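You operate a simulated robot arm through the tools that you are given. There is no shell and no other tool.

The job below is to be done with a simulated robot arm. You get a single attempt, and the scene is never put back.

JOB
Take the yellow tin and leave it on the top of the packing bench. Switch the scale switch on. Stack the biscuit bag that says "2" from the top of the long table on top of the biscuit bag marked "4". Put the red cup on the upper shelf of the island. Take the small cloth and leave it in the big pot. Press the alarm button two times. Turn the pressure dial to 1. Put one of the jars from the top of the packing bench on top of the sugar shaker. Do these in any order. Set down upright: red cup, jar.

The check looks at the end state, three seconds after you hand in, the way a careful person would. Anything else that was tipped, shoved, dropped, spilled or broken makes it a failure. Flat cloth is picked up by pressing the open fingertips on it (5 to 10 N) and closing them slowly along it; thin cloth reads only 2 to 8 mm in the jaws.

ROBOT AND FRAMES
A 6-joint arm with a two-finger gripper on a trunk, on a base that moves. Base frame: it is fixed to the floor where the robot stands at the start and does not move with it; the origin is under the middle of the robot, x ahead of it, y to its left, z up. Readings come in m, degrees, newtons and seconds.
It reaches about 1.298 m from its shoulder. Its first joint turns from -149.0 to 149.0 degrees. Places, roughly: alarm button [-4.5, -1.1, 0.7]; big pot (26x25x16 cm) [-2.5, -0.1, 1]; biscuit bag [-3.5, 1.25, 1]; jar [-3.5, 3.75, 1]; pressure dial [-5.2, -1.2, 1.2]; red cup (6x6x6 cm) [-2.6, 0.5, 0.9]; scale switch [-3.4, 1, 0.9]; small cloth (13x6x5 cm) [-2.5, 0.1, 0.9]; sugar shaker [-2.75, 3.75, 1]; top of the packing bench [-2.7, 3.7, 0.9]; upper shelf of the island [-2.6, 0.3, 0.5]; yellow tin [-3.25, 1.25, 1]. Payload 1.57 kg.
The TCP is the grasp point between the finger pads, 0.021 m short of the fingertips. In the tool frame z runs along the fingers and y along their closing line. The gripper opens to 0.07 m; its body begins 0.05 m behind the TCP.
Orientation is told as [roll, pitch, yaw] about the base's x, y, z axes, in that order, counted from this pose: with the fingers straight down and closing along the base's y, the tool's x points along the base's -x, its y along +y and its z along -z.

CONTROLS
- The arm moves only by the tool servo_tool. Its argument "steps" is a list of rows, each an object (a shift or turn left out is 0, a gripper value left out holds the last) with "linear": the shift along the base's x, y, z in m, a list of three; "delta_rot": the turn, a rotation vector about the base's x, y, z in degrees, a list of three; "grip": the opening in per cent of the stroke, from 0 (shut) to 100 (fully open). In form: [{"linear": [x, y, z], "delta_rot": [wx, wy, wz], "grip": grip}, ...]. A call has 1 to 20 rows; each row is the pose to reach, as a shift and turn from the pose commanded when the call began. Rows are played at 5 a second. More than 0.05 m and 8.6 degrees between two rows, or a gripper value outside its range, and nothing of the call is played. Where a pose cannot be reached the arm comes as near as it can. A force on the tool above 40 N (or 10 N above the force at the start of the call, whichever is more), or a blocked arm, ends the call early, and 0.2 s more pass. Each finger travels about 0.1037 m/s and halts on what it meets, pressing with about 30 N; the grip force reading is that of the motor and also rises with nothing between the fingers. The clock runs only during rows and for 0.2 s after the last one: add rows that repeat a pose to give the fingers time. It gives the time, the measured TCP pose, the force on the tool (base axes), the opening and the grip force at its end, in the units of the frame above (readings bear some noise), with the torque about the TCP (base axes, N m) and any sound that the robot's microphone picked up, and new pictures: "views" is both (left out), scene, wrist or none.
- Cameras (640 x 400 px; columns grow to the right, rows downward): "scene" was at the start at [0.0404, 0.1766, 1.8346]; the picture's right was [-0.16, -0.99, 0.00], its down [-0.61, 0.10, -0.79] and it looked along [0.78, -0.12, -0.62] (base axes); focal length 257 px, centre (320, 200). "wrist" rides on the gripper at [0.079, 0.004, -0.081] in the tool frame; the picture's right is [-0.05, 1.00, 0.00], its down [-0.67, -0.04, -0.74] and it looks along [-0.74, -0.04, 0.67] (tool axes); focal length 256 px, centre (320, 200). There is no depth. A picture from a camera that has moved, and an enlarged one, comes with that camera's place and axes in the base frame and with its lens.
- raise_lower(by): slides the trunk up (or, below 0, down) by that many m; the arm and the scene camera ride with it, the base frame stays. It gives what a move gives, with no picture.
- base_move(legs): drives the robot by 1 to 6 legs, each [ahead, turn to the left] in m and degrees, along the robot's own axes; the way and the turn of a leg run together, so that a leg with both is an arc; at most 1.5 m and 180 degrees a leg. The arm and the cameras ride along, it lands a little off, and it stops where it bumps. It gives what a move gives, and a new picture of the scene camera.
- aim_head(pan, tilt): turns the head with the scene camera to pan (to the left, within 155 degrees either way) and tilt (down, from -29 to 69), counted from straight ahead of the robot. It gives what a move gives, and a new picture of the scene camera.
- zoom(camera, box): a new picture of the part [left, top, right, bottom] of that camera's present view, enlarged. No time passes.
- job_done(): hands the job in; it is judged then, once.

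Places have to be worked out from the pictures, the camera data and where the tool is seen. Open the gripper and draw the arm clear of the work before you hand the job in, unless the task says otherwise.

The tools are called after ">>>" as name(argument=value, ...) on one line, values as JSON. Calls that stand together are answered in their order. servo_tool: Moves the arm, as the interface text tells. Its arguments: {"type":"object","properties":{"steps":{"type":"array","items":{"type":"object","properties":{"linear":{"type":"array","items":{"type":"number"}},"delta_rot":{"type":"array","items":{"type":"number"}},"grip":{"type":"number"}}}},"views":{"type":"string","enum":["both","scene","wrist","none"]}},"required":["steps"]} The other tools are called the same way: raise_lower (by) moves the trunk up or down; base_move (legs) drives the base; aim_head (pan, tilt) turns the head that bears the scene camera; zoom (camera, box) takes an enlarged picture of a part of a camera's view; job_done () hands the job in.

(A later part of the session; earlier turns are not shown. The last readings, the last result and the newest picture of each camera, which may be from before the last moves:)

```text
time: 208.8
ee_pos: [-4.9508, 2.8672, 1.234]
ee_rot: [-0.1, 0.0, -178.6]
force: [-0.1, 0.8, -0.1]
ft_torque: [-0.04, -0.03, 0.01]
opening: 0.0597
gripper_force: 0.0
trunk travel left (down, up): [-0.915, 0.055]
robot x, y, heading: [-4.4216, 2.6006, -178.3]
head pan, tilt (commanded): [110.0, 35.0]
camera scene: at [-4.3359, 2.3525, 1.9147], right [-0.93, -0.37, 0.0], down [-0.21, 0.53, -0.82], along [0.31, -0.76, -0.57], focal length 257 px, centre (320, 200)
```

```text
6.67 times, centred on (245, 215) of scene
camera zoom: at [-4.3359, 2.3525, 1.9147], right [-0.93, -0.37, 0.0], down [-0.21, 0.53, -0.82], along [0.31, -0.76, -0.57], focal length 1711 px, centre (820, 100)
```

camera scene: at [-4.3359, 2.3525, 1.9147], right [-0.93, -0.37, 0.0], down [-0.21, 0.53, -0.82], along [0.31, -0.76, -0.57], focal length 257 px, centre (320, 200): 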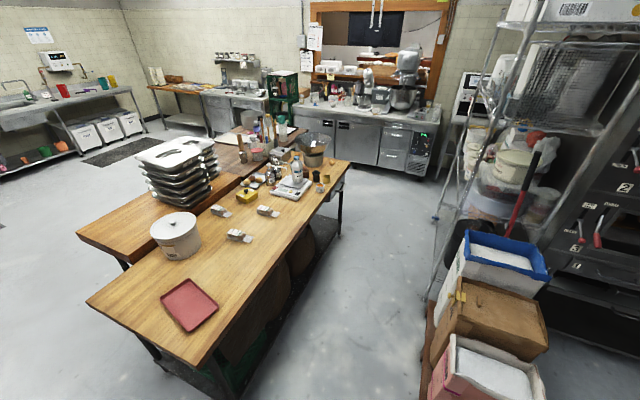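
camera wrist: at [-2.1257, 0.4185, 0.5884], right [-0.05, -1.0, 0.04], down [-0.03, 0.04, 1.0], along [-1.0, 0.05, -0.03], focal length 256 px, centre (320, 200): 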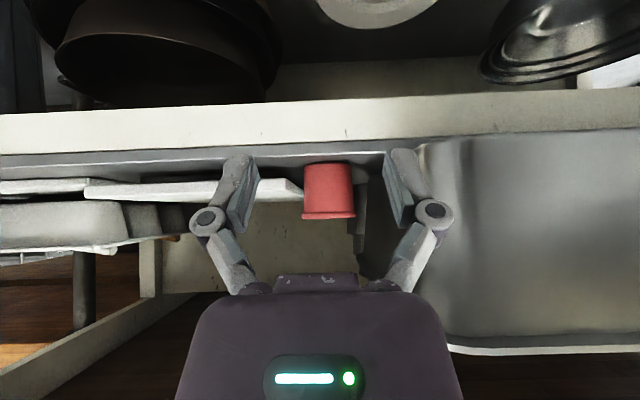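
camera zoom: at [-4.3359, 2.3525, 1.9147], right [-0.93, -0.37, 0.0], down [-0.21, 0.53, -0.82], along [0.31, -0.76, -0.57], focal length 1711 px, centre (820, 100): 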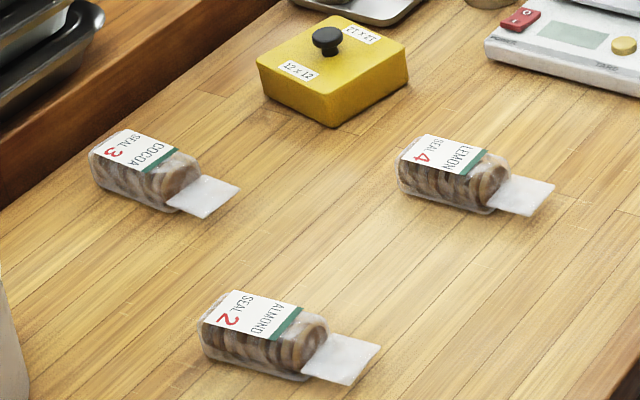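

Now clear: red rocker is POWER (I toward +y), bags 2, 3, 4 lie with long axis along x at z≈0.87 table height. I position myself in line with the aisle behind the table and turn to face along it.

>>> base_move(legs=[[-0.14, 0], [0, 88]])

>>> aim_head(pan=0, tilt=50)

```text
time: 215.8
ee_pos: [-4.5688, 2.0863, 1.2341]
ee_rot: [-0.1, 0.2, -91.1]
force: [-0.3, 0.4, 0.0]
ft_torque: [-0.01, -0.01, -0.01]
opening: 0.0593
gripper_force: 0.1
trunk travel left (down, up): [-0.915, 0.055]
robot x, y, heading: [-4.2379, 2.6036, -91.1]
head pan, tilt (commanded): [110.0, 35.0]
camera scene: at [-3.9842, 2.6765, 1.9148], right [0.32, -0.95, 0.0], down [-0.54, -0.19, -0.82], along [0.78, 0.27, -0.57], focal length 257 px, centre (320, 200)
```

scene: 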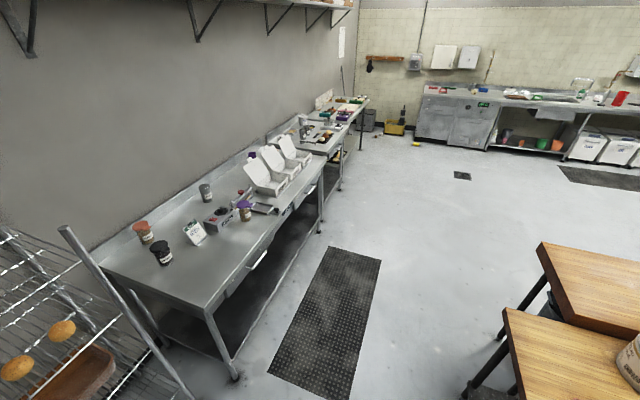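

```text
time: 217.7
ee_pos: [-4.5687, 2.087, 1.2337]
ee_rot: [-0.1, 0.1, -91.0]
force: [-0.1, 0.3, -0.1]
ft_torque: [0.01, 0.01, 0.01]
opening: 0.0593
gripper_force: 0.0
trunk travel left (down, up): [-0.915, 0.055]
robot x, y, heading: [-4.2356, 2.6028, -91.0]
head pan, tilt (commanded): [0.0, 50.0]
camera scene: at [-4.0682, 2.5711, 1.893], right [-1.0, 0.02, 0.0], down [0.01, 0.77, -0.64], along [-0.01, -0.64, -0.77], focal length 257 px, centre (320, 200)
```

scene: 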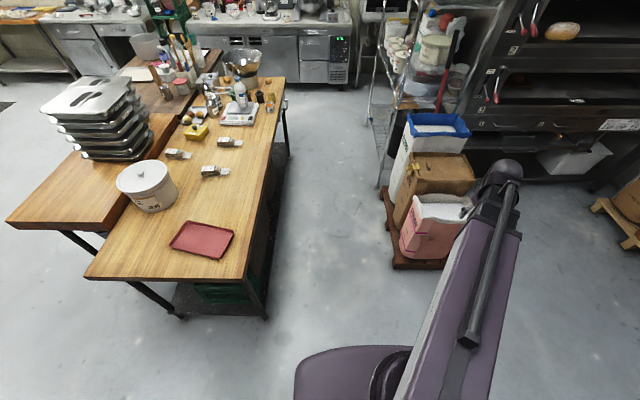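

The aisle (x from -3.74 to -4.66) is wide enough. First I swing the arm over to the left, toward the table side, at full height.

>>> servo_tool(steps=[{"linear": [0.0369, -0.029, 0], "delta_rot": [0, 0, 5]}, {"linear": [0.0778, -0.0518, 0], "delta_rot": [0, 0, 10]}, {"linear": [0.1205, -0.071, 0], "delta_rot": [0, 0, 15]}, {"linear": [0.1646, -0.0867, 0], "delta_rot": [0, 0, 20]}, {"linear": [0.2099, -0.0987, 0], "delta_rot": [0, 0, 25]}, {"linear": [0.256, -0.1069, 0], "delta_rot": [0, 0, 30]}, {"linear": [0.3026, -0.1113, 0], "delta_rot": [0, 0, 35]}, {"linear": [0.3494, -0.1117, 0], "delta_rot": [0, 0, 40]}, {"linear": [0.3962, -0.1083, 0], "delta_rot": [0, 0, 45]}, {"linear": [0.4424, -0.101, 0], "delta_rot": [0, 0, 50]}, {"linear": [0.4879, -0.09, 0], "delta_rot": [0, 0, 55]}, {"linear": [0.5323, -0.0752, 0], "delta_rot": [0, 0, 60]}, {"linear": [0.5754, -0.0567, 0], "delta_rot": [0, 0, 65]}, {"linear": [0.6167, -0.0348, 0], "delta_rot": [0, 0, 70]}, {"linear": [0.6562, -0.0095, 0], "delta_rot": [0, 0, 75]}, {"linear": [0.6934, 0.0189, 0], "delta_rot": [0, 0, 80]}, {"linear": [0.728, 0.0504, 0], "delta_rot": [0, 0, 85]}, {"linear": [0.76, 0.0846, 0], "delta_rot": [0, 0, 91]}], views="scene")

>>> base_move(legs=[[0, 3], [0.8, 0]])

```text
time: 221.5
ee_pos: [-3.8069, 2.1709, 1.2335]
ee_rot: [-0.2, 0.1, 0.0]
force: [-0.9, 0.0, -0.6]
ft_torque: [0.0, 0.05, -0.05]
opening: 0.0595
gripper_force: 0.0
trunk travel left (down, up): [-0.915, 0.055]
robot x, y, heading: [-4.2386, 2.6083, -91.2]
head pan, tilt (commanded): [0.0, 50.0]
camera scene: at [-4.0672, 2.572, 1.8929], right [-1.0, 0.02, 0.0], down [0.01, 0.77, -0.64], along [-0.01, -0.64, -0.77], focal length 257 px, centre (320, 200)
```

scene: 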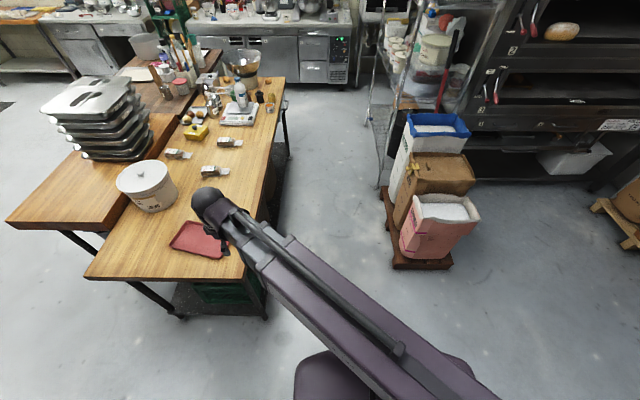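

```text
time: 227.2
ee_pos: [-3.7618, 1.3932, 1.2334]
ee_rot: [-0.1, 0.1, 2.9]
force: [0.2, 0.3, 0.3]
ft_torque: [0.0, 0.01, -0.02]
opening: 0.0591
gripper_force: 0.0
trunk travel left (down, up): [-0.915, 0.055]
robot x, y, heading: [-4.2136, 1.8051, -87.7]
head pan, tilt (commanded): [0.0, 50.0]
camera scene: at [-4.0406, 1.7798, 1.8929], right [-1.0, -0.04, 0.0], down [-0.03, 0.77, -0.64], along [0.02, -0.64, -0.77], focal length 257 px, centre (320, 200)
```

scene: 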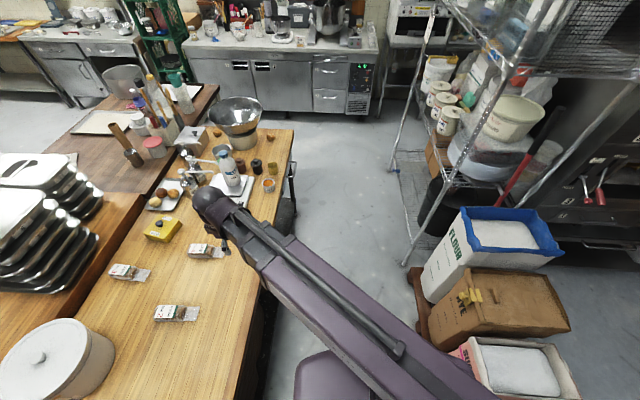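

In position beside the table. I zoom to localise the bags, tin and scale.

>>> zoom(camera="scene", box=[90, 200, 250, 330])

>>> zoom(camera="scene", box=[140, 150, 280, 240])

>>> servo_tool(steps=[{"linear": [0, 0, 0]}], views="wrist")

```text
3.08 times, centred on (170, 265) of scene
camera zoom: at [-4.0406, 1.7798, 1.8929], right [-1.0, -0.04, 0.0], down [-0.03, 0.77, -0.64], along [0.02, -0.64, -0.77], focal length 790 px, centre (782, 0)
```

zoom: 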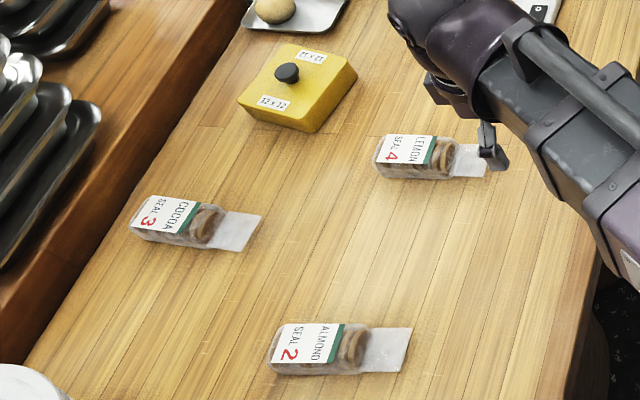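

```text
4.44 times, centred on (210, 195) of scene
camera zoom: at [-4.0406, 1.7798, 1.8929], right [-1.0, -0.04, 0.0], down [-0.03, 0.77, -0.64], along [0.02, -0.64, -0.77], focal length 1141 px, centre (809, 222)
```

zoom: 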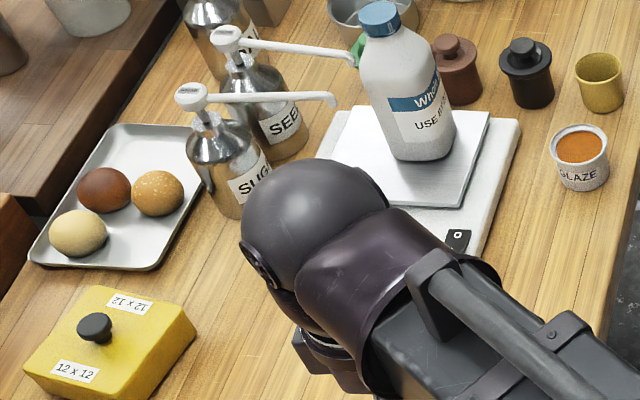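

```text
time: 227.6
ee_pos: [-3.7609, 1.3933, 1.2341]
ee_rot: [0.0, 0.1, 2.8]
force: [0.2, -0.2, -0.3]
ft_torque: [0.0, -0.01, 0.0]
opening: 0.0595
gripper_force: 0.0
trunk travel left (down, up): [-0.915, 0.055]
robot x, y, heading: [-4.2118, 1.8012, -88.1]
head pan, tilt (commanded): [0.0, 50.0]
camera wrist: at [-3.8387, 1.393, 1.3148], right [0.0, 1.0, 0.0], down [0.67, 0.0, 0.74], along [0.74, -0.01, -0.67], focal length 256 px, centre (320, 200)
```

wrist: 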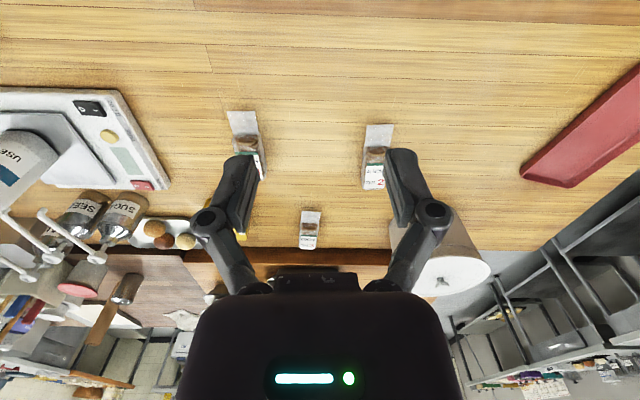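

Bag 2's body is centred near [-3.473, 1.51], bag 4's near [-3.50, 1.245], both along x. I move the open gripper over bag 2.

>>> servo_tool(steps=[{"linear": [0.04, 0.0165, 0], "grip": 100}, {"linear": [0.08, 0.033, 0], "grip": 100}, {"linear": [0.12, 0.049, 0], "grip": 100}, {"linear": [0.16, 0.065, 0], "grip": 100}, {"linear": [0.2, 0.082, 0], "grip": 100}, {"linear": [0.24, 0.098, 0], "grip": 100}, {"linear": [0.286, 0.117, 0], "grip": 100}, {"linear": [0.286, 0.117, 0], "grip": 100}], views="none")

>>> raise_lower(by=-0.24)

>>> servo_tool(steps=[{"linear": [0, 0, 0]}])

```text
time: 229.4
ee_pos: [-3.4756, 1.5095, 1.2347]
ee_rot: [-0.1, -0.1, 2.7]
force: [-0.3, -0.2, 0.6]
ft_torque: [0.0, -0.03, 0.01]
opening: 0.0701
gripper_force: 0.1
trunk travel left (down, up): [-0.915, 0.055]
robot x, y, heading: [-4.2132, 1.807, -87.9]
head pan, tilt (commanded): [0.0, 50.0]
```

```text
time: 231.9
ee_pos: [-3.4732, 1.5091, 0.9942]
ee_rot: [0.0, 0.1, 2.8]
force: [0.9, 0.8, -0.4]
ft_torque: [0.02, 0.02, 0.03]
opening: 0.0699
gripper_force: 0.2
trunk travel left (down, up): [-0.675, 0.295]
robot x, y, heading: [-4.2101, 1.8072, -88.1]
head pan, tilt (commanded): [0.0, 50.0]
```

```text
time: 232.3
ee_pos: [-3.473, 1.5105, 0.994]
ee_rot: [-0.1, 0.1, 2.8]
force: [0.6, 0.0, -0.3]
ft_torque: [0.02, -0.01, 0.0]
opening: 0.0701
gripper_force: 0.1
trunk travel left (down, up): [-0.675, 0.295]
robot x, y, heading: [-4.2136, 1.802, -88.0]
head pan, tilt (commanded): [0.0, 50.0]
camera scene: at [-4.0406, 1.7804, 1.6529], right [-1.0, -0.04, 0.0], down [-0.03, 0.77, -0.64], along [0.02, -0.64, -0.77], focal length 257 px, centre (320, 200)
camera wrist: at [-3.5522, 1.5098, 1.0749], right [0.0, 1.0, 0.0], down [0.67, 0.0, 0.74], along [0.74, -0.01, -0.67], focal length 256 px, centre (320, 200)
```

scene: 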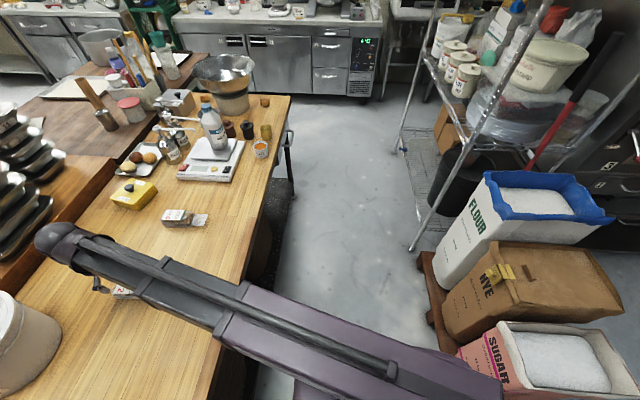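
wrist: 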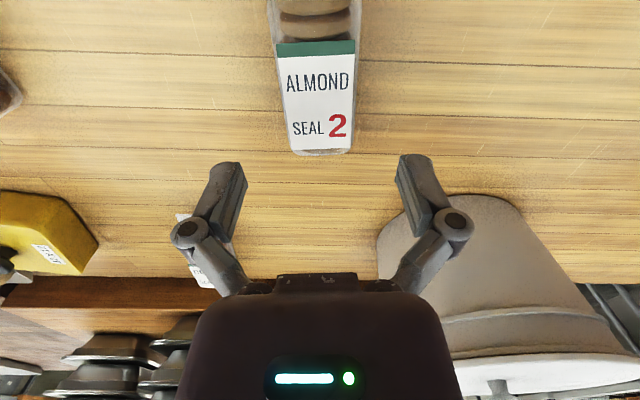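

Bag 2 is centred between the fingers (about 52 mm wide). I shift 8 mm toward its middle and lower around it.

>>> servo_tool(steps=[{"linear": [-0.008, 0, 0]}, {"linear": [-0.008, 0, 0]}], views="none")

>>> raise_lower(by=-0.075)

>>> servo_tool(steps=[{"linear": [0, 0, 0]}], views="wrist")

```text
time: 232.9
ee_pos: [-3.4808, 1.5089, 0.9935]
ee_rot: [-0.1, 0.1, 2.9]
force: [0.3, 0.5, -0.3]
ft_torque: [0.03, 0.03, 0.03]
opening: 0.0698
gripper_force: 0.0
trunk travel left (down, up): [-0.675, 0.295]
robot x, y, heading: [-4.2107, 1.8039, -87.7]
head pan, tilt (commanded): [0.0, 50.0]
```

```text
time: 234.0
ee_pos: [-3.4822, 1.5103, 0.9185]
ee_rot: [-0.2, 0.1, 2.8]
force: [0.4, 0.2, -0.9]
ft_torque: [-0.04, 0.03, -0.02]
opening: 0.0701
gripper_force: 0.1
trunk travel left (down, up): [-0.6, 0.37]
robot x, y, heading: [-4.2098, 1.8054, -87.9]
head pan, tilt (commanded): [0.0, 50.0]
```

```text
time: 234.4
ee_pos: [-3.4815, 1.5098, 0.9186]
ee_rot: [-0.1, 0.1, 2.9]
force: [-0.3, 1.1, -0.9]
ft_torque: [-0.01, 0.02, 0.0]
opening: 0.0698
gripper_force: 0.1
trunk travel left (down, up): [-0.6, 0.37]
robot x, y, heading: [-4.2062, 1.8067, -87.9]
head pan, tilt (commanded): [0.0, 50.0]
camera wrist: at [-3.5602, 1.51, 0.9999], right [0.0, 1.0, 0.0], down [0.67, 0.0, 0.74], along [0.74, -0.01, -0.67], focal length 256 px, centre (320, 200)
```

wrist: 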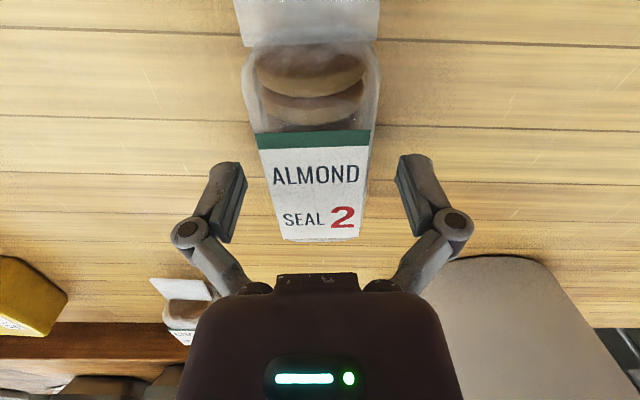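

Nicely lined up; I rotate 3° to match the bag's axis, shift 2 mm, and lower in small steps.

>>> servo_tool(steps=[{"linear": [0, -0.002, 0], "delta_rot": [0, 0, 3]}, {"linear": [0, -0.002, 0], "delta_rot": [0, 0, 3]}], views="none")

>>> raise_lower(by=-0.012)

>>> raise_lower(by=-0.006)

>>> servo_tool(steps=[{"linear": [0, 0, 0]}], views="both")

>>> zoom(camera="scene", box=[20, 200, 180, 310])

```text
time: 235.0
ee_pos: [-3.4821, 1.507, 0.9185]
ee_rot: [0.0, 0.2, 5.8]
force: [-0.1, 0.2, 0.4]
ft_torque: [0.02, -0.01, 0.01]
opening: 0.07
gripper_force: 0.0
trunk travel left (down, up): [-0.6, 0.37]
robot x, y, heading: [-4.2088, 1.8056, -87.9]
head pan, tilt (commanded): [0.0, 50.0]
```

```text
time: 235.6
ee_pos: [-3.482, 1.5069, 0.9063]
ee_rot: [-0.1, 0.1, 5.8]
force: [-1.3, -0.5, 0.1]
ft_torque: [-0.03, 0.03, 0.03]
opening: 0.07
gripper_force: 0.1
trunk travel left (down, up): [-0.588, 0.382]
robot x, y, heading: [-4.2123, 1.8029, -87.8]
head pan, tilt (commanded): [0.0, 50.0]
```

```text
time: 236.1
ee_pos: [-3.4821, 1.506, 0.9001]
ee_rot: [-0.2, 0.1, 5.8]
force: [0.3, 0.1, 0.9]
ft_torque: [-0.03, 0.04, -0.01]
opening: 0.0701
gripper_force: 0.0
trunk travel left (down, up): [-0.582, 0.388]
robot x, y, heading: [-4.212, 1.8034, -87.8]
head pan, tilt (commanded): [0.0, 50.0]
```

```text
time: 236.5
ee_pos: [-3.4829, 1.5074, 0.9006]
ee_rot: [-0.1, 0.2, 5.9]
force: [-0.5, -0.2, -0.3]
ft_torque: [0.0, -0.01, -0.02]
opening: 0.07
gripper_force: 0.1
trunk travel left (down, up): [-0.582, 0.388]
robot x, y, heading: [-4.2132, 1.8052, -87.7]
head pan, tilt (commanded): [0.0, 50.0]
camera scene: at [-4.0406, 1.7804, 1.5599], right [-1.0, -0.04, 0.0], down [-0.03, 0.77, -0.64], along [0.02, -0.64, -0.77], focal length 257 px, centre (320, 200)
camera wrist: at [-3.5602, 1.5038, 0.9818], right [-0.05, 1.0, 0.0], down [0.67, 0.03, 0.74], along [0.74, 0.03, -0.67], focal length 256 px, centre (320, 200)
```

scene: 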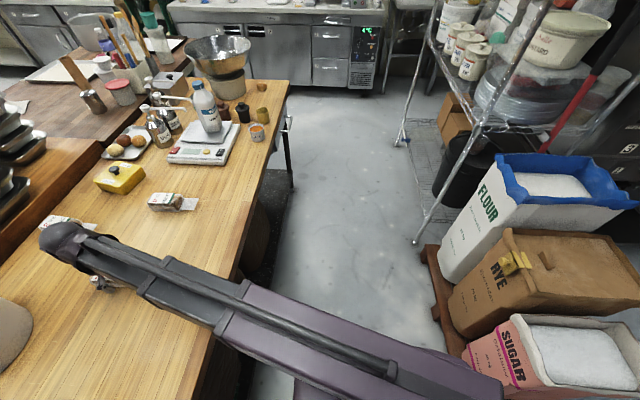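
wrist: 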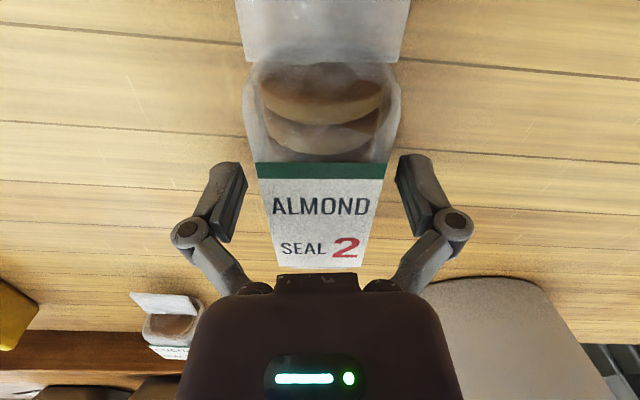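

```text
3.64 times, centred on (100, 255) of scene
camera zoom: at [-4.0406, 1.7804, 1.5599], right [-1.0, -0.04, 0.0], down [-0.03, 0.77, -0.64], along [0.02, -0.64, -0.77], focal length 933 px, centre (1120, 0)
```

zoom: 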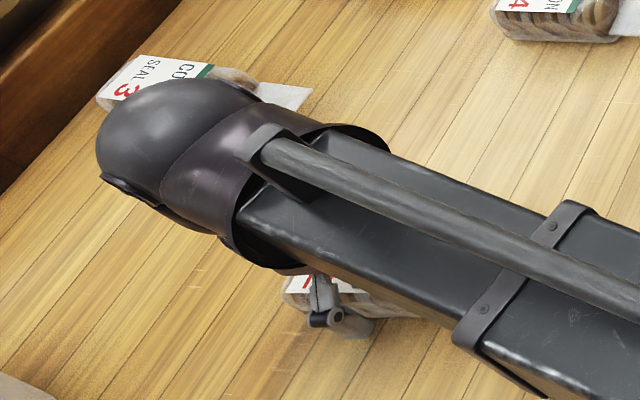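

Well aligned around the bag. I lower 4 mm more and close.

>>> raise_lower(by=-0.004)

>>> servo_tool(steps=[{"grip": 90}, {"grip": 82}, {"grip": 76}, {"grip": 72}, {"grip": 68}, {"grip": 64}, {"grip": 60}, {"grip": 60}, {"grip": 60}], views="wrist")

```text
time: 237.1
ee_pos: [-3.4821, 1.5086, 0.8969]
ee_rot: [-0.1, 0.1, 5.8]
force: [-0.2, 0.1, -0.5]
ft_torque: [0.01, 0.01, -0.02]
opening: 0.07
gripper_force: 0.0
trunk travel left (down, up): [-0.578, 0.392]
robot x, y, heading: [-4.2093, 1.8055, -88.1]
head pan, tilt (commanded): [0.0, 50.0]
```

```text
time: 239.1
ee_pos: [-3.4821, 1.5082, 0.8975]
ee_rot: [-0.1, 0.1, 5.9]
force: [1.4, 0.9, 4.8]
ft_torque: [0.05, 0.03, -0.18]
opening: 0.0521
gripper_force: 30.4
trunk travel left (down, up): [-0.578, 0.392]
robot x, y, heading: [-4.2125, 1.8056, -88.2]
head pan, tilt (commanded): [0.0, 50.0]
camera wrist: at [-3.5603, 1.504, 0.9781], right [-0.05, 1.0, 0.0], down [0.67, 0.03, 0.74], along [0.74, 0.03, -0.67], focal length 256 px, centre (320, 200)
```

wrist: 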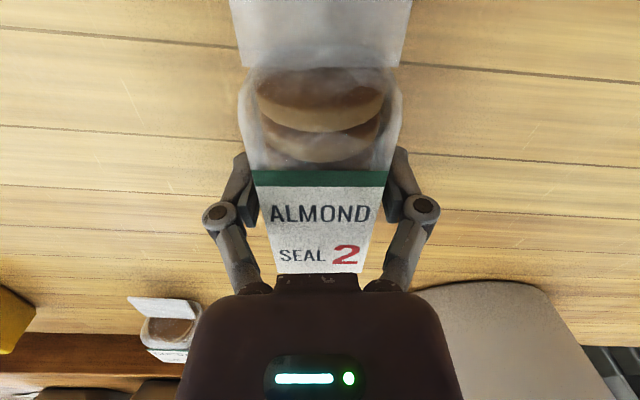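

Gripped at 52 mm. I lift it clear.

>>> raise_lower(by=0.02)

>>> raise_lower(by=0.13)

>>> servo_tool(steps=[{"linear": [0, 0, 0]}])

>>> zoom(camera="scene", box=[20, 200, 220, 330])

```text
time: 239.7
ee_pos: [-3.4814, 1.5081, 0.9155]
ee_rot: [-0.1, 0.1, 5.8]
force: [-0.5, -0.7, -2.3]
ft_torque: [0.01, 0.02, -0.02]
opening: 0.0523
gripper_force: 29.6
trunk travel left (down, up): [-0.598, 0.372]
robot x, y, heading: [-4.2108, 1.8042, -88.2]
head pan, tilt (commanded): [0.0, 50.0]
```

```text
time: 241.3
ee_pos: [-3.4818, 1.5071, 1.0466]
ee_rot: [0.0, 0.1, 5.8]
force: [0.3, -0.4, -2.5]
ft_torque: [0.0, 0.03, 0.01]
opening: 0.0521
gripper_force: 30.0
trunk travel left (down, up): [-0.728, 0.242]
robot x, y, heading: [-4.2146, 1.8072, -87.9]
head pan, tilt (commanded): [0.0, 50.0]
```

```text
time: 241.7
ee_pos: [-3.4818, 1.5069, 1.0468]
ee_rot: [-0.1, 0.1, 5.8]
force: [0.2, 0.3, -1.6]
ft_torque: [0.02, 0.02, 0.0]
opening: 0.0521
gripper_force: 29.6
trunk travel left (down, up): [-0.728, 0.242]
robot x, y, heading: [-4.2133, 1.8081, -88.2]
head pan, tilt (commanded): [0.0, 50.0]
camera scene: at [-4.0403, 1.7803, 1.7059], right [-1.0, -0.04, 0.0], down [-0.03, 0.77, -0.64], along [0.02, -0.64, -0.77], focal length 257 px, centre (320, 200)
camera wrist: at [-3.5599, 1.5037, 1.1277], right [-0.05, 1.0, 0.0], down [0.67, 0.03, 0.74], along [0.74, 0.03, -0.67], focal length 256 px, centre (320, 200)
```

scene: 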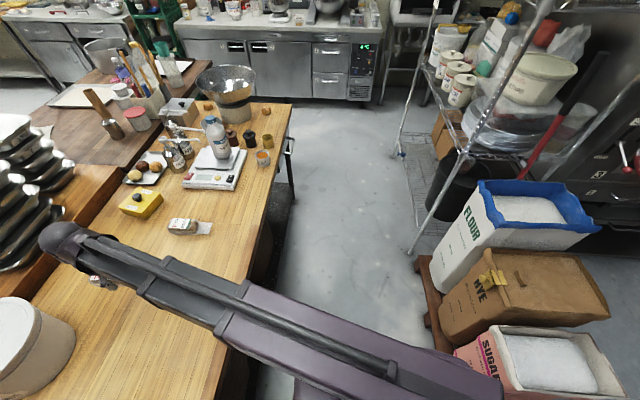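
wrist: 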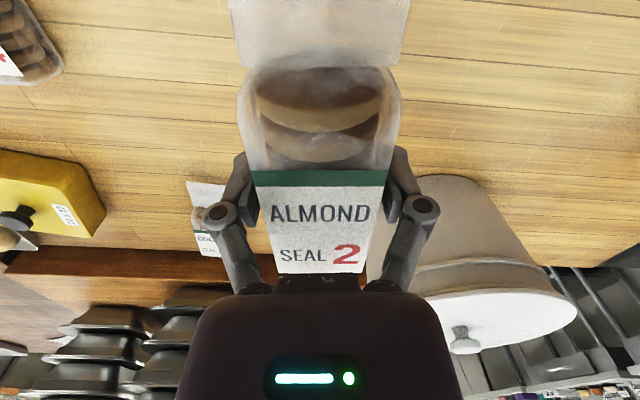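

```text
3.08 times, centred on (120, 265) of scene
camera zoom: at [-4.0403, 1.7803, 1.7059], right [-1.0, -0.04, 0.0], down [-0.03, 0.77, -0.64], along [0.02, -0.64, -0.77], focal length 790 px, centre (935, 0)
```

zoom: 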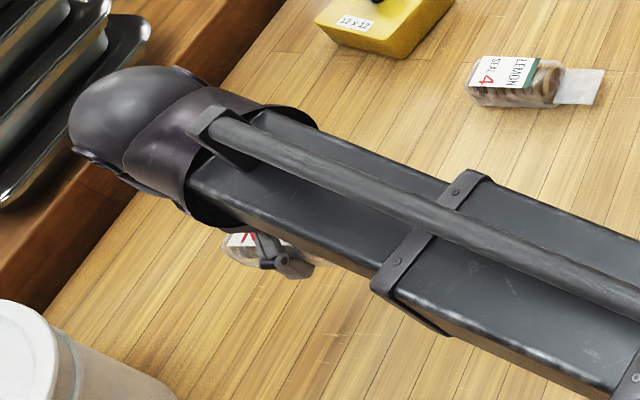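

Held firmly. Comparing identical label features, bag 4 is displaced (-0.028, -0.259) from bag 2's original spot; I carry the bag above it.

>>> servo_tool(steps=[{"linear": [-0.0035, -0.032, 0]}, {"linear": [-0.007, -0.064, 0]}, {"linear": [-0.0105, -0.097, 0]}, {"linear": [-0.014, -0.129, 0]}, {"linear": [-0.0175, -0.162, 0]}, {"linear": [-0.021, -0.194, 0]}, {"linear": [-0.0245, -0.226, 0]}, {"linear": [-0.028, -0.2585, 0]}, {"linear": [-0.028, -0.2585, 0]}])

>>> zoom(camera="scene", box=[100, 150, 300, 275])

```text
time: 243.7
ee_pos: [-3.5095, 1.2478, 1.0471]
ee_rot: [-0.1, 0.1, 5.8]
force: [-0.3, 0.2, -1.9]
ft_torque: [0.02, 0.03, -0.01]
opening: 0.0516
gripper_force: 30.0
trunk travel left (down, up): [-0.728, 0.242]
robot x, y, heading: [-4.2081, 1.8038, -87.9]
head pan, tilt (commanded): [0.0, 50.0]
camera scene: at [-4.0404, 1.7804, 1.7059], right [-1.0, -0.04, 0.0], down [-0.03, 0.77, -0.64], along [0.02, -0.64, -0.77], focal length 257 px, centre (320, 200)
camera wrist: at [-3.5888, 1.2446, 1.1278], right [-0.05, 1.0, 0.0], down [0.67, 0.03, 0.74], along [0.74, 0.03, -0.67], focal length 256 px, centre (320, 200)
```

scene: 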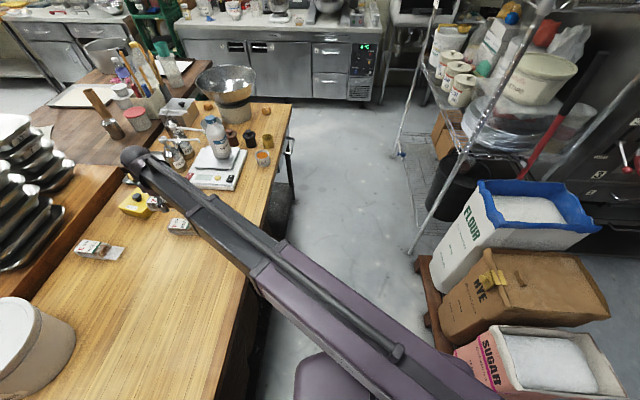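
wrist: 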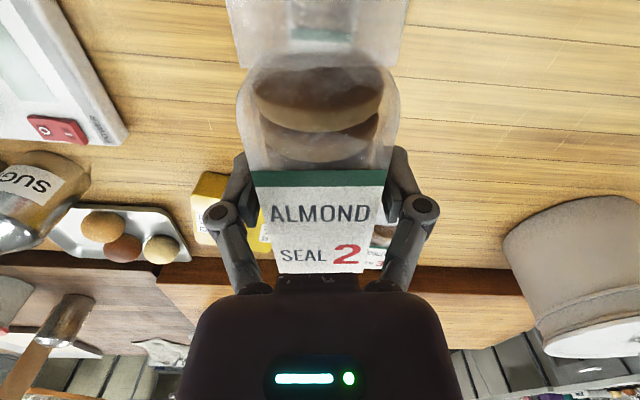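

```text
3.20 times, centred on (200, 212) of scene
camera zoom: at [-4.0404, 1.7804, 1.7059], right [-1.0, -0.04, 0.0], down [-0.03, 0.77, -0.64], along [0.02, -0.64, -0.77], focal length 821 px, centre (704, 160)
```

zoom: 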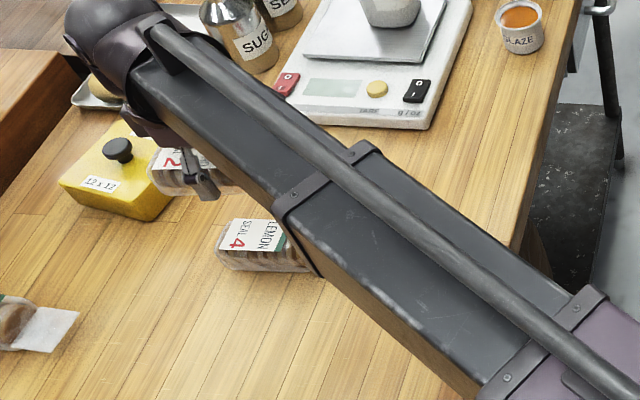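

Through the transparent flap I see bag 4's green strip directly below bag 2's — aligned within a couple of mm. I lower until contact.

>>> raise_lower(by=-0.08)

>>> raise_lower(by=-0.008)

>>> raise_lower(by=-0.005)

>>> raise_lower(by=-0.004)

```text
time: 244.9
ee_pos: [-3.5104, 1.2495, 0.9664]
ee_rot: [-0.1, 0.0, 5.9]
force: [0.0, 0.4, -1.8]
ft_torque: [-0.01, 0.03, -0.02]
opening: 0.0519
gripper_force: 30.4
trunk travel left (down, up): [-0.648, 0.322]
robot x, y, heading: [-4.2133, 1.8021, -88.0]
head pan, tilt (commanded): [0.0, 50.0]
```

```text
time: 245.4
ee_pos: [-3.5099, 1.249, 0.9585]
ee_rot: [-0.1, 0.2, 5.8]
force: [0.9, 0.2, -2.4]
ft_torque: [0.04, 0.02, 0.01]
opening: 0.0517
gripper_force: 30.5
trunk travel left (down, up): [-0.64, 0.33]
robot x, y, heading: [-4.2114, 1.8044, -87.9]
head pan, tilt (commanded): [0.0, 50.0]
```

```text
time: 246.0
ee_pos: [-3.5107, 1.2482, 0.9534]
ee_rot: [-0.1, 0.1, 5.8]
force: [0.1, -0.4, -2.9]
ft_torque: [-0.01, 0.02, -0.01]
opening: 0.0521
gripper_force: 29.8
trunk travel left (down, up): [-0.635, 0.335]
robot x, y, heading: [-4.2101, 1.8037, -87.8]
head pan, tilt (commanded): [0.0, 50.0]
```

```text
time: 246.5
ee_pos: [-3.5098, 1.2484, 0.9508]
ee_rot: [-0.1, 0.1, 5.8]
force: [0.5, -0.4, -2.3]
ft_torque: [-0.02, 0.01, -0.02]
opening: 0.0516
gripper_force: 30.6
trunk travel left (down, up): [-0.631, 0.339]
robot x, y, heading: [-4.2121, 1.8031, -87.9]
head pan, tilt (commanded): [0.0, 50.0]
```

No contact yet at TCP 0.951; continuing in 3 mm steps.

>>> raise_lower(by=-0.003)

>>> raise_lower(by=-0.003)

>>> servo_tool(steps=[{"linear": [0, 0, 0]}])

>>> zoom(camera="scene", box=[100, 150, 260, 250])

```text
time: 247.0
ee_pos: [-3.5095, 1.248, 0.9464]
ee_rot: [-0.1, 0.1, 5.8]
force: [0.3, -0.1, -1.5]
ft_torque: [-0.01, 0.01, 0.0]
opening: 0.0518
gripper_force: 30.0
trunk travel left (down, up): [-0.628, 0.342]
robot x, y, heading: [-4.2095, 1.8008, -88.0]
head pan, tilt (commanded): [0.0, 50.0]
```

```text
time: 247.6
ee_pos: [-3.5102, 1.2489, 0.9445]
ee_rot: [-0.1, 0.2, 5.9]
force: [-0.6, 0.1, -2.1]
ft_torque: [0.0, 0.02, 0.01]
opening: 0.0517
gripper_force: 30.5
trunk travel left (down, up): [-0.625, 0.345]
robot x, y, heading: [-4.2103, 1.8061, -87.7]
head pan, tilt (commanded): [0.0, 50.0]
```

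```text
time: 248.0
ee_pos: [-3.5106, 1.2486, 0.9433]
ee_rot: [0.0, 0.2, 5.8]
force: [0.3, -0.7, -2.0]
ft_torque: [-0.01, 0.0, -0.05]
opening: 0.0518
gripper_force: 30.0
trunk travel left (down, up): [-0.625, 0.345]
robot x, y, heading: [-4.2131, 1.803, -88.1]
head pan, tilt (commanded): [0.0, 50.0]
camera scene: at [-4.0404, 1.7801, 1.6029], right [-1.0, -0.04, 0.0], down [-0.03, 0.77, -0.64], along [0.02, -0.64, -0.77], focal length 257 px, centre (320, 200)
camera wrist: at [-3.5887, 1.2446, 1.0247], right [-0.05, 1.0, 0.0], down [0.67, 0.03, 0.74], along [0.74, 0.03, -0.67], focal length 256 px, centre (320, 200)
```

scene: 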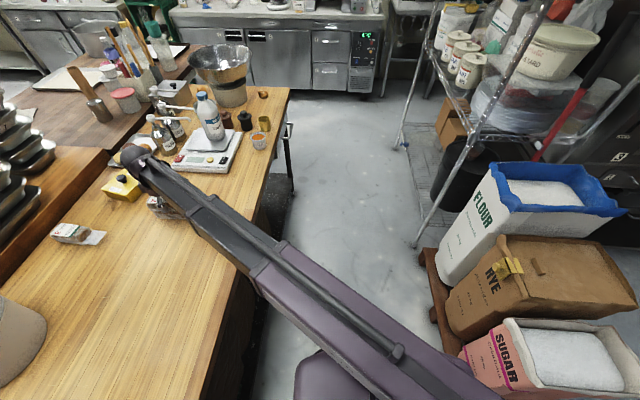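
wrist: 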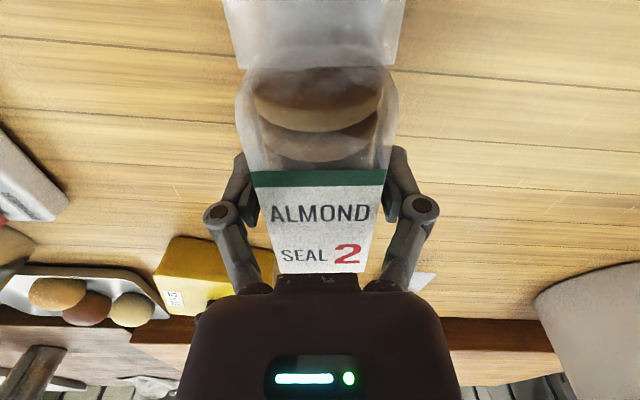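

```text
4.00 times, centred on (180, 200) of scene
camera zoom: at [-4.0404, 1.7801, 1.6029], right [-1.0, -0.04, 0.0], down [-0.03, 0.77, -0.64], along [0.02, -0.64, -0.77], focal length 1027 px, centre (880, 200)
```

zoom: 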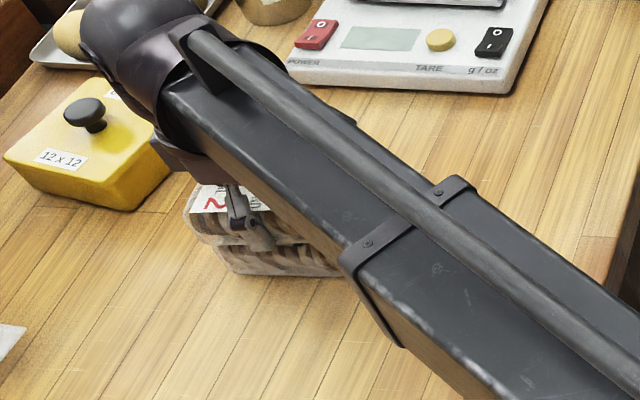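

Very close to contact. I zoom in to check the lateral alignment of the two bags.

>>> zoom(camera="scene", box=[135, 185, 195, 225])

>>> zoom(camera="wrist", box=[200, 0, 440, 150])

```text
10.00 times, centred on (165, 205) of scene
camera zoom: at [-4.0404, 1.7801, 1.6029], right [-1.0, -0.04, 0.0], down [-0.03, 0.77, -0.64], along [0.02, -0.64, -0.77], focal length 2567 px, centre (1870, 150)
```

zoom: 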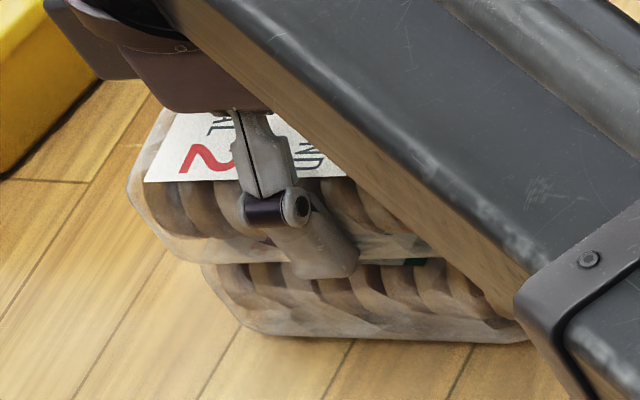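

```text
2.67 times, centred on (320, 75) of wrist
camera zoom: at [-3.5887, 1.2446, 1.0247], right [-0.05, 1.0, 0.0], down [0.67, 0.03, 0.74], along [0.74, 0.03, -0.67], focal length 683 px, centre (320, 533)
```

zoom: 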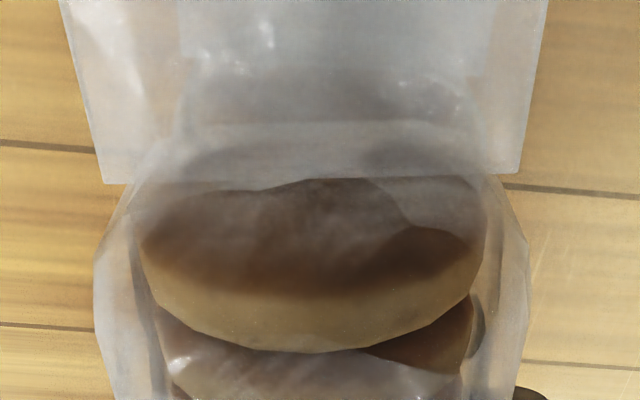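

Offset is only about 5 mm in x; I correct 4 mm and continue lowering to contact.

>>> servo_tool(steps=[{"linear": [-0.004, 0, 0]}, {"linear": [-0.004, 0, 0]}], views="none")

>>> raise_lower(by=-0.003)

>>> raise_lower(by=-0.003)

```text
time: 248.6
ee_pos: [-3.5137, 1.2483, 0.944]
ee_rot: [-0.2, 0.0, 5.8]
force: [-0.3, 0.9, -2.5]
ft_torque: [0.01, -0.01, 0.0]
opening: 0.0515
gripper_force: 29.7
trunk travel left (down, up): [-0.625, 0.345]
robot x, y, heading: [-4.2137, 1.8011, -88.3]
head pan, tilt (commanded): [0.0, 50.0]
```

```text
time: 249.1
ee_pos: [-3.5146, 1.2494, 0.9433]
ee_rot: [-0.2, 0.0, 5.8]
force: [3.5, -2.8, 17.7]
ft_torque: [-0.05, -0.07, -0.23]
opening: 0.0516
gripper_force: 30.4
trunk travel left (down, up): [-0.622, 0.348]
robot x, y, heading: [-4.2121, 1.8047, -87.9]
head pan, tilt (commanded): [0.0, 50.0]
```

```text
time: 249.6
ee_pos: [-3.5144, 1.2483, 0.9396]
ee_rot: [-0.2, 0.1, 5.7]
force: [1.4, -1.4, 16.2]
ft_torque: [-0.03, -0.01, -0.12]
opening: 0.0516
gripper_force: 29.9
trunk travel left (down, up): [-0.619, 0.351]
robot x, y, heading: [-4.2107, 1.8088, -87.9]
head pan, tilt (commanded): [0.0, 50.0]
```

In contact (16 N). I relieve 2 mm and open.

>>> raise_lower(by=0.002)

>>> servo_tool(steps=[{"grip": 78}, {"grip": 85}, {"grip": 92}, {"grip": 100}, {"grip": 100}, {"grip": 100}], views="wrist")

>>> raise_lower(by=0.05)

>>> raise_lower(by=0.2)

>>> servo_tool(steps=[{"linear": [0, 0, 0]}])

```text
time: 250.1
ee_pos: [-3.5148, 1.2484, 0.9401]
ee_rot: [-0.1, 0.2, 5.8]
force: [0.6, -0.4, -2.2]
ft_torque: [-0.02, 0.0, 0.02]
opening: 0.0514
gripper_force: 29.8
trunk travel left (down, up): [-0.621, 0.349]
robot x, y, heading: [-4.2123, 1.801, -87.9]
head pan, tilt (commanded): [0.0, 50.0]
```

```text
time: 251.5
ee_pos: [-3.5148, 1.2488, 0.9405]
ee_rot: [-0.1, 0.2, 5.8]
force: [-0.1, -0.7, -0.2]
ft_torque: [-0.02, 0.02, 0.01]
opening: 0.0702
gripper_force: 0.2
trunk travel left (down, up): [-0.621, 0.349]
robot x, y, heading: [-4.2096, 1.8028, -88.0]
head pan, tilt (commanded): [0.0, 50.0]
camera wrist: at [-3.5927, 1.2445, 1.0208], right [-0.05, 1.0, 0.0], down [0.67, 0.03, 0.74], along [0.74, 0.03, -0.67], focal length 256 px, centre (320, 200)
```

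wrist: 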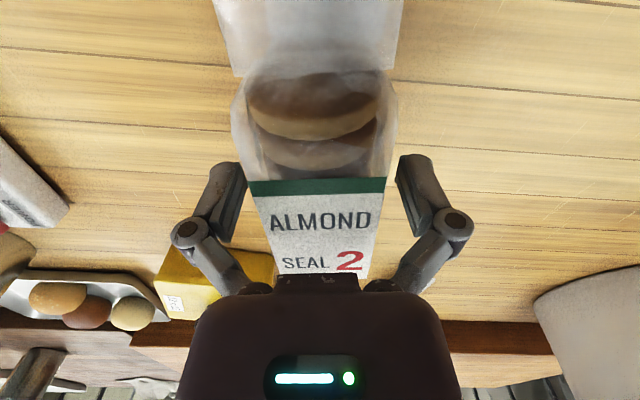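

```text
time: 252.4
ee_pos: [-3.5138, 1.2482, 0.989]
ee_rot: [-0.1, 0.1, 5.8]
force: [-0.1, 0.6, 0.2]
ft_torque: [0.02, -0.01, -0.01]
opening: 0.0699
gripper_force: 0.2
trunk travel left (down, up): [-0.671, 0.299]
robot x, y, heading: [-4.2076, 1.8031, -88.0]
head pan, tilt (commanded): [0.0, 50.0]
```

```text
time: 254.6
ee_pos: [-3.5143, 1.2489, 1.1904]
ee_rot: [-0.1, 0.1, 5.8]
force: [0.0, 0.2, -0.6]
ft_torque: [-0.02, -0.01, 0.05]
opening: 0.07
gripper_force: 0.0
trunk travel left (down, up): [-0.871, 0.099]
robot x, y, heading: [-4.2127, 1.8059, -87.9]
head pan, tilt (commanded): [0.0, 50.0]
```

```text
time: 255.0
ee_pos: [-3.5144, 1.2475, 1.1894]
ee_rot: [-0.1, 0.2, 5.8]
force: [0.4, -0.1, -0.1]
ft_torque: [-0.03, 0.0, 0.0]
opening: 0.0702
gripper_force: 0.0
trunk travel left (down, up): [-0.871, 0.099]
robot x, y, heading: [-4.2098, 1.8016, -87.9]
head pan, tilt (commanded): [0.0, 50.0]
camera scene: at [-4.0405, 1.7803, 1.8489], right [-1.0, -0.04, 0.0], down [-0.03, 0.77, -0.64], along [0.02, -0.64, -0.77], focal length 257 px, centre (320, 200)
camera wrist: at [-3.5927, 1.2445, 1.2708], right [-0.05, 1.0, 0.0], down [0.67, 0.03, 0.74], along [0.74, 0.03, -0.67], focal length 256 px, centre (320, 200)
```

scene: 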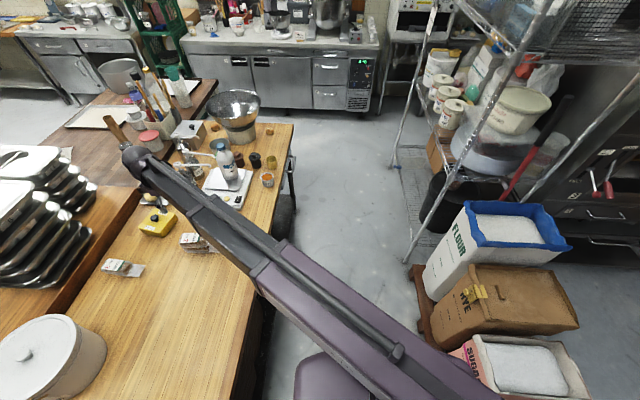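
wrist: 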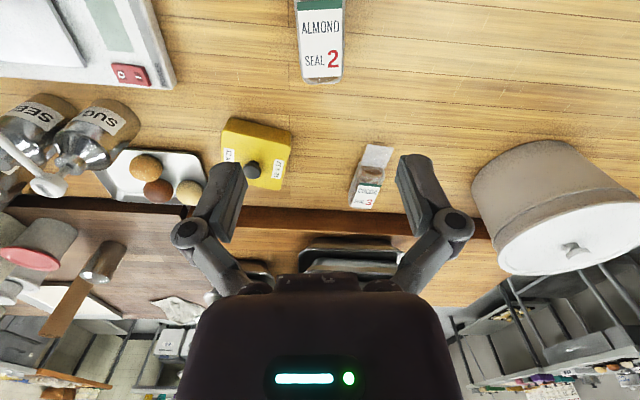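

Bag 2 rests on bag 4. Next the POWER rocker: I zoom on it in the wrist view.

>>> zoom(camera="wrist", box=[80, 40, 180, 102])

>>> zoom(camera="scene", box=[170, 150, 280, 220])

```text
6.40 times, centred on (130, 71) of wrist
camera zoom: at [-3.5927, 1.2445, 1.2708], right [-0.05, 1.0, 0.0], down [0.67, 0.03, 0.74], along [0.74, 0.03, -0.67], focal length 1638 px, centre (1536, 1026)
```

zoom: 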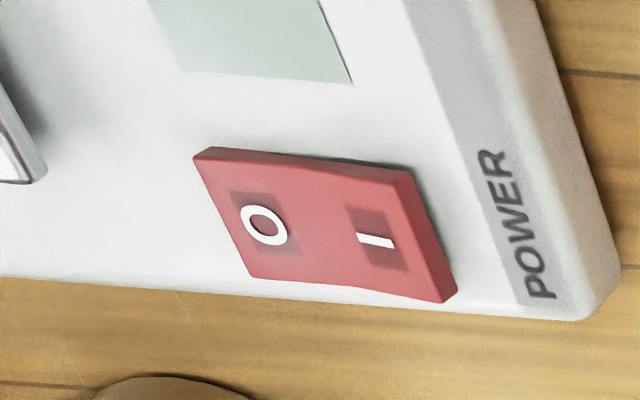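

```text
5.71 times, centred on (225, 185) of scene
camera zoom: at [-4.0405, 1.7803, 1.8489], right [-1.0, -0.04, 0.0], down [-0.03, 0.77, -0.64], along [0.02, -0.64, -0.77], focal length 1467 px, centre (863, 286)
```

zoom: 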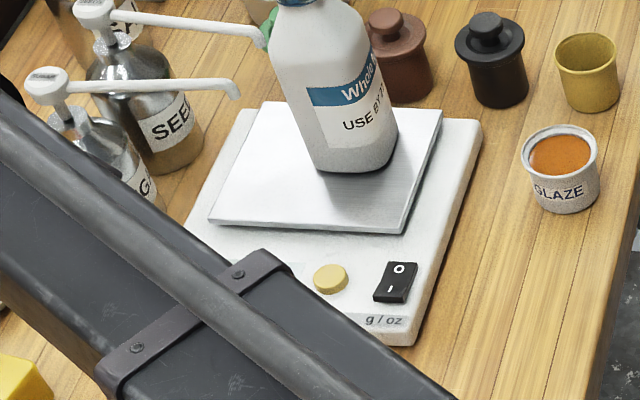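

The "I" half of the POWER rocker is at about [-3.432, 0.998, 0.905] and is the raised side. I close the gripper and move above it at safe height.

>>> servo_tool(steps=[{"linear": [0.011, -0.033, 0], "grip": 80}, {"linear": [0.022, -0.066, 0], "grip": 60}, {"linear": [0.033, -0.099, 0], "grip": 40}, {"linear": [0.044, -0.132, 0], "grip": 20}, {"linear": [0.055, -0.165, 0], "grip": 0}, {"linear": [0.066, -0.198, 0], "grip": 0}, {"linear": [0.077, -0.231, 0], "grip": 0}, {"linear": [0.082, -0.2455, 0], "grip": 0}, {"linear": [0.082, -0.2455, 0], "grip": 0}])

>>> zoom(camera="wrist", box=[220, 0, 420, 125])

>>> zoom(camera="scene", box=[130, 120, 290, 220])

```text
time: 257.0
ee_pos: [-3.4328, 1.0035, 1.1894]
ee_rot: [-0.2, 0.0, 5.8]
force: [-0.7, -0.3, 0.6]
ft_torque: [-0.02, 0.04, 0.02]
opening: 0.0004
gripper_force: 28.8
trunk travel left (down, up): [-0.871, 0.099]
robot x, y, heading: [-4.2112, 1.8029, -87.9]
head pan, tilt (commanded): [0.0, 50.0]
camera scene: at [-4.0406, 1.7802, 1.8489], right [-1.0, -0.04, 0.0], down [-0.03, 0.77, -0.64], along [0.02, -0.64, -0.77], focal length 257 px, centre (320, 200)
camera wrist: at [-3.5108, 0.9996, 1.2708], right [-0.05, 1.0, 0.0], down [0.67, 0.03, 0.74], along [0.74, 0.03, -0.67], focal length 256 px, centre (320, 200)
```

scene: 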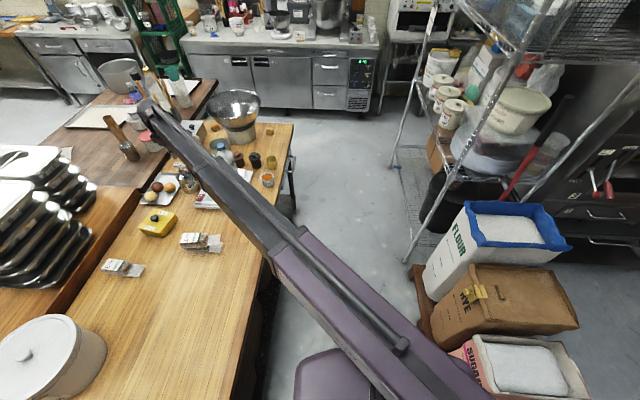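
wrist: 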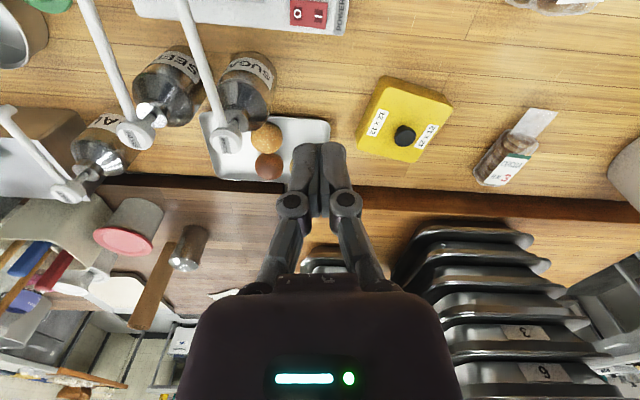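

```text
3.20 times, centred on (320, 62) of wrist
camera zoom: at [-3.5108, 0.9996, 1.2708], right [-0.05, 1.0, 0.0], down [0.67, 0.03, 0.74], along [0.74, 0.03, -0.67], focal length 819 px, centre (320, 640)
```

zoom: 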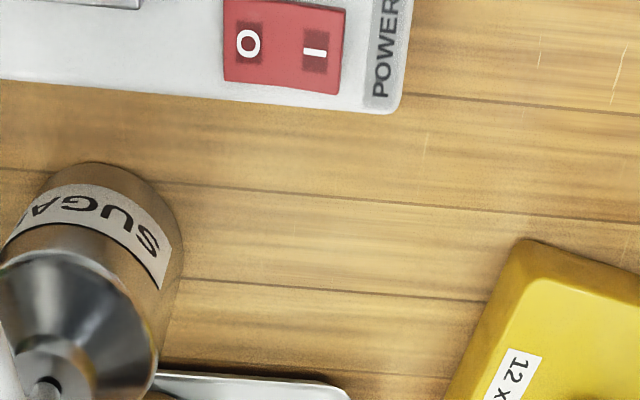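

```text
4.00 times, centred on (210, 170) of scene
camera zoom: at [-4.0406, 1.7802, 1.8489], right [-1.0, -0.04, 0.0], down [-0.03, 0.77, -0.64], along [0.02, -0.64, -0.77], focal length 1027 px, centre (760, 320)
```

zoom: 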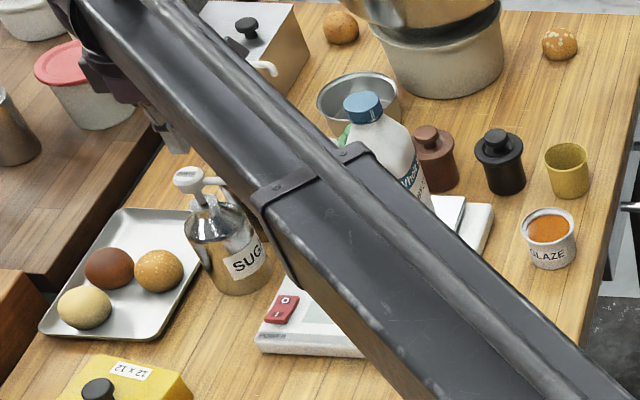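

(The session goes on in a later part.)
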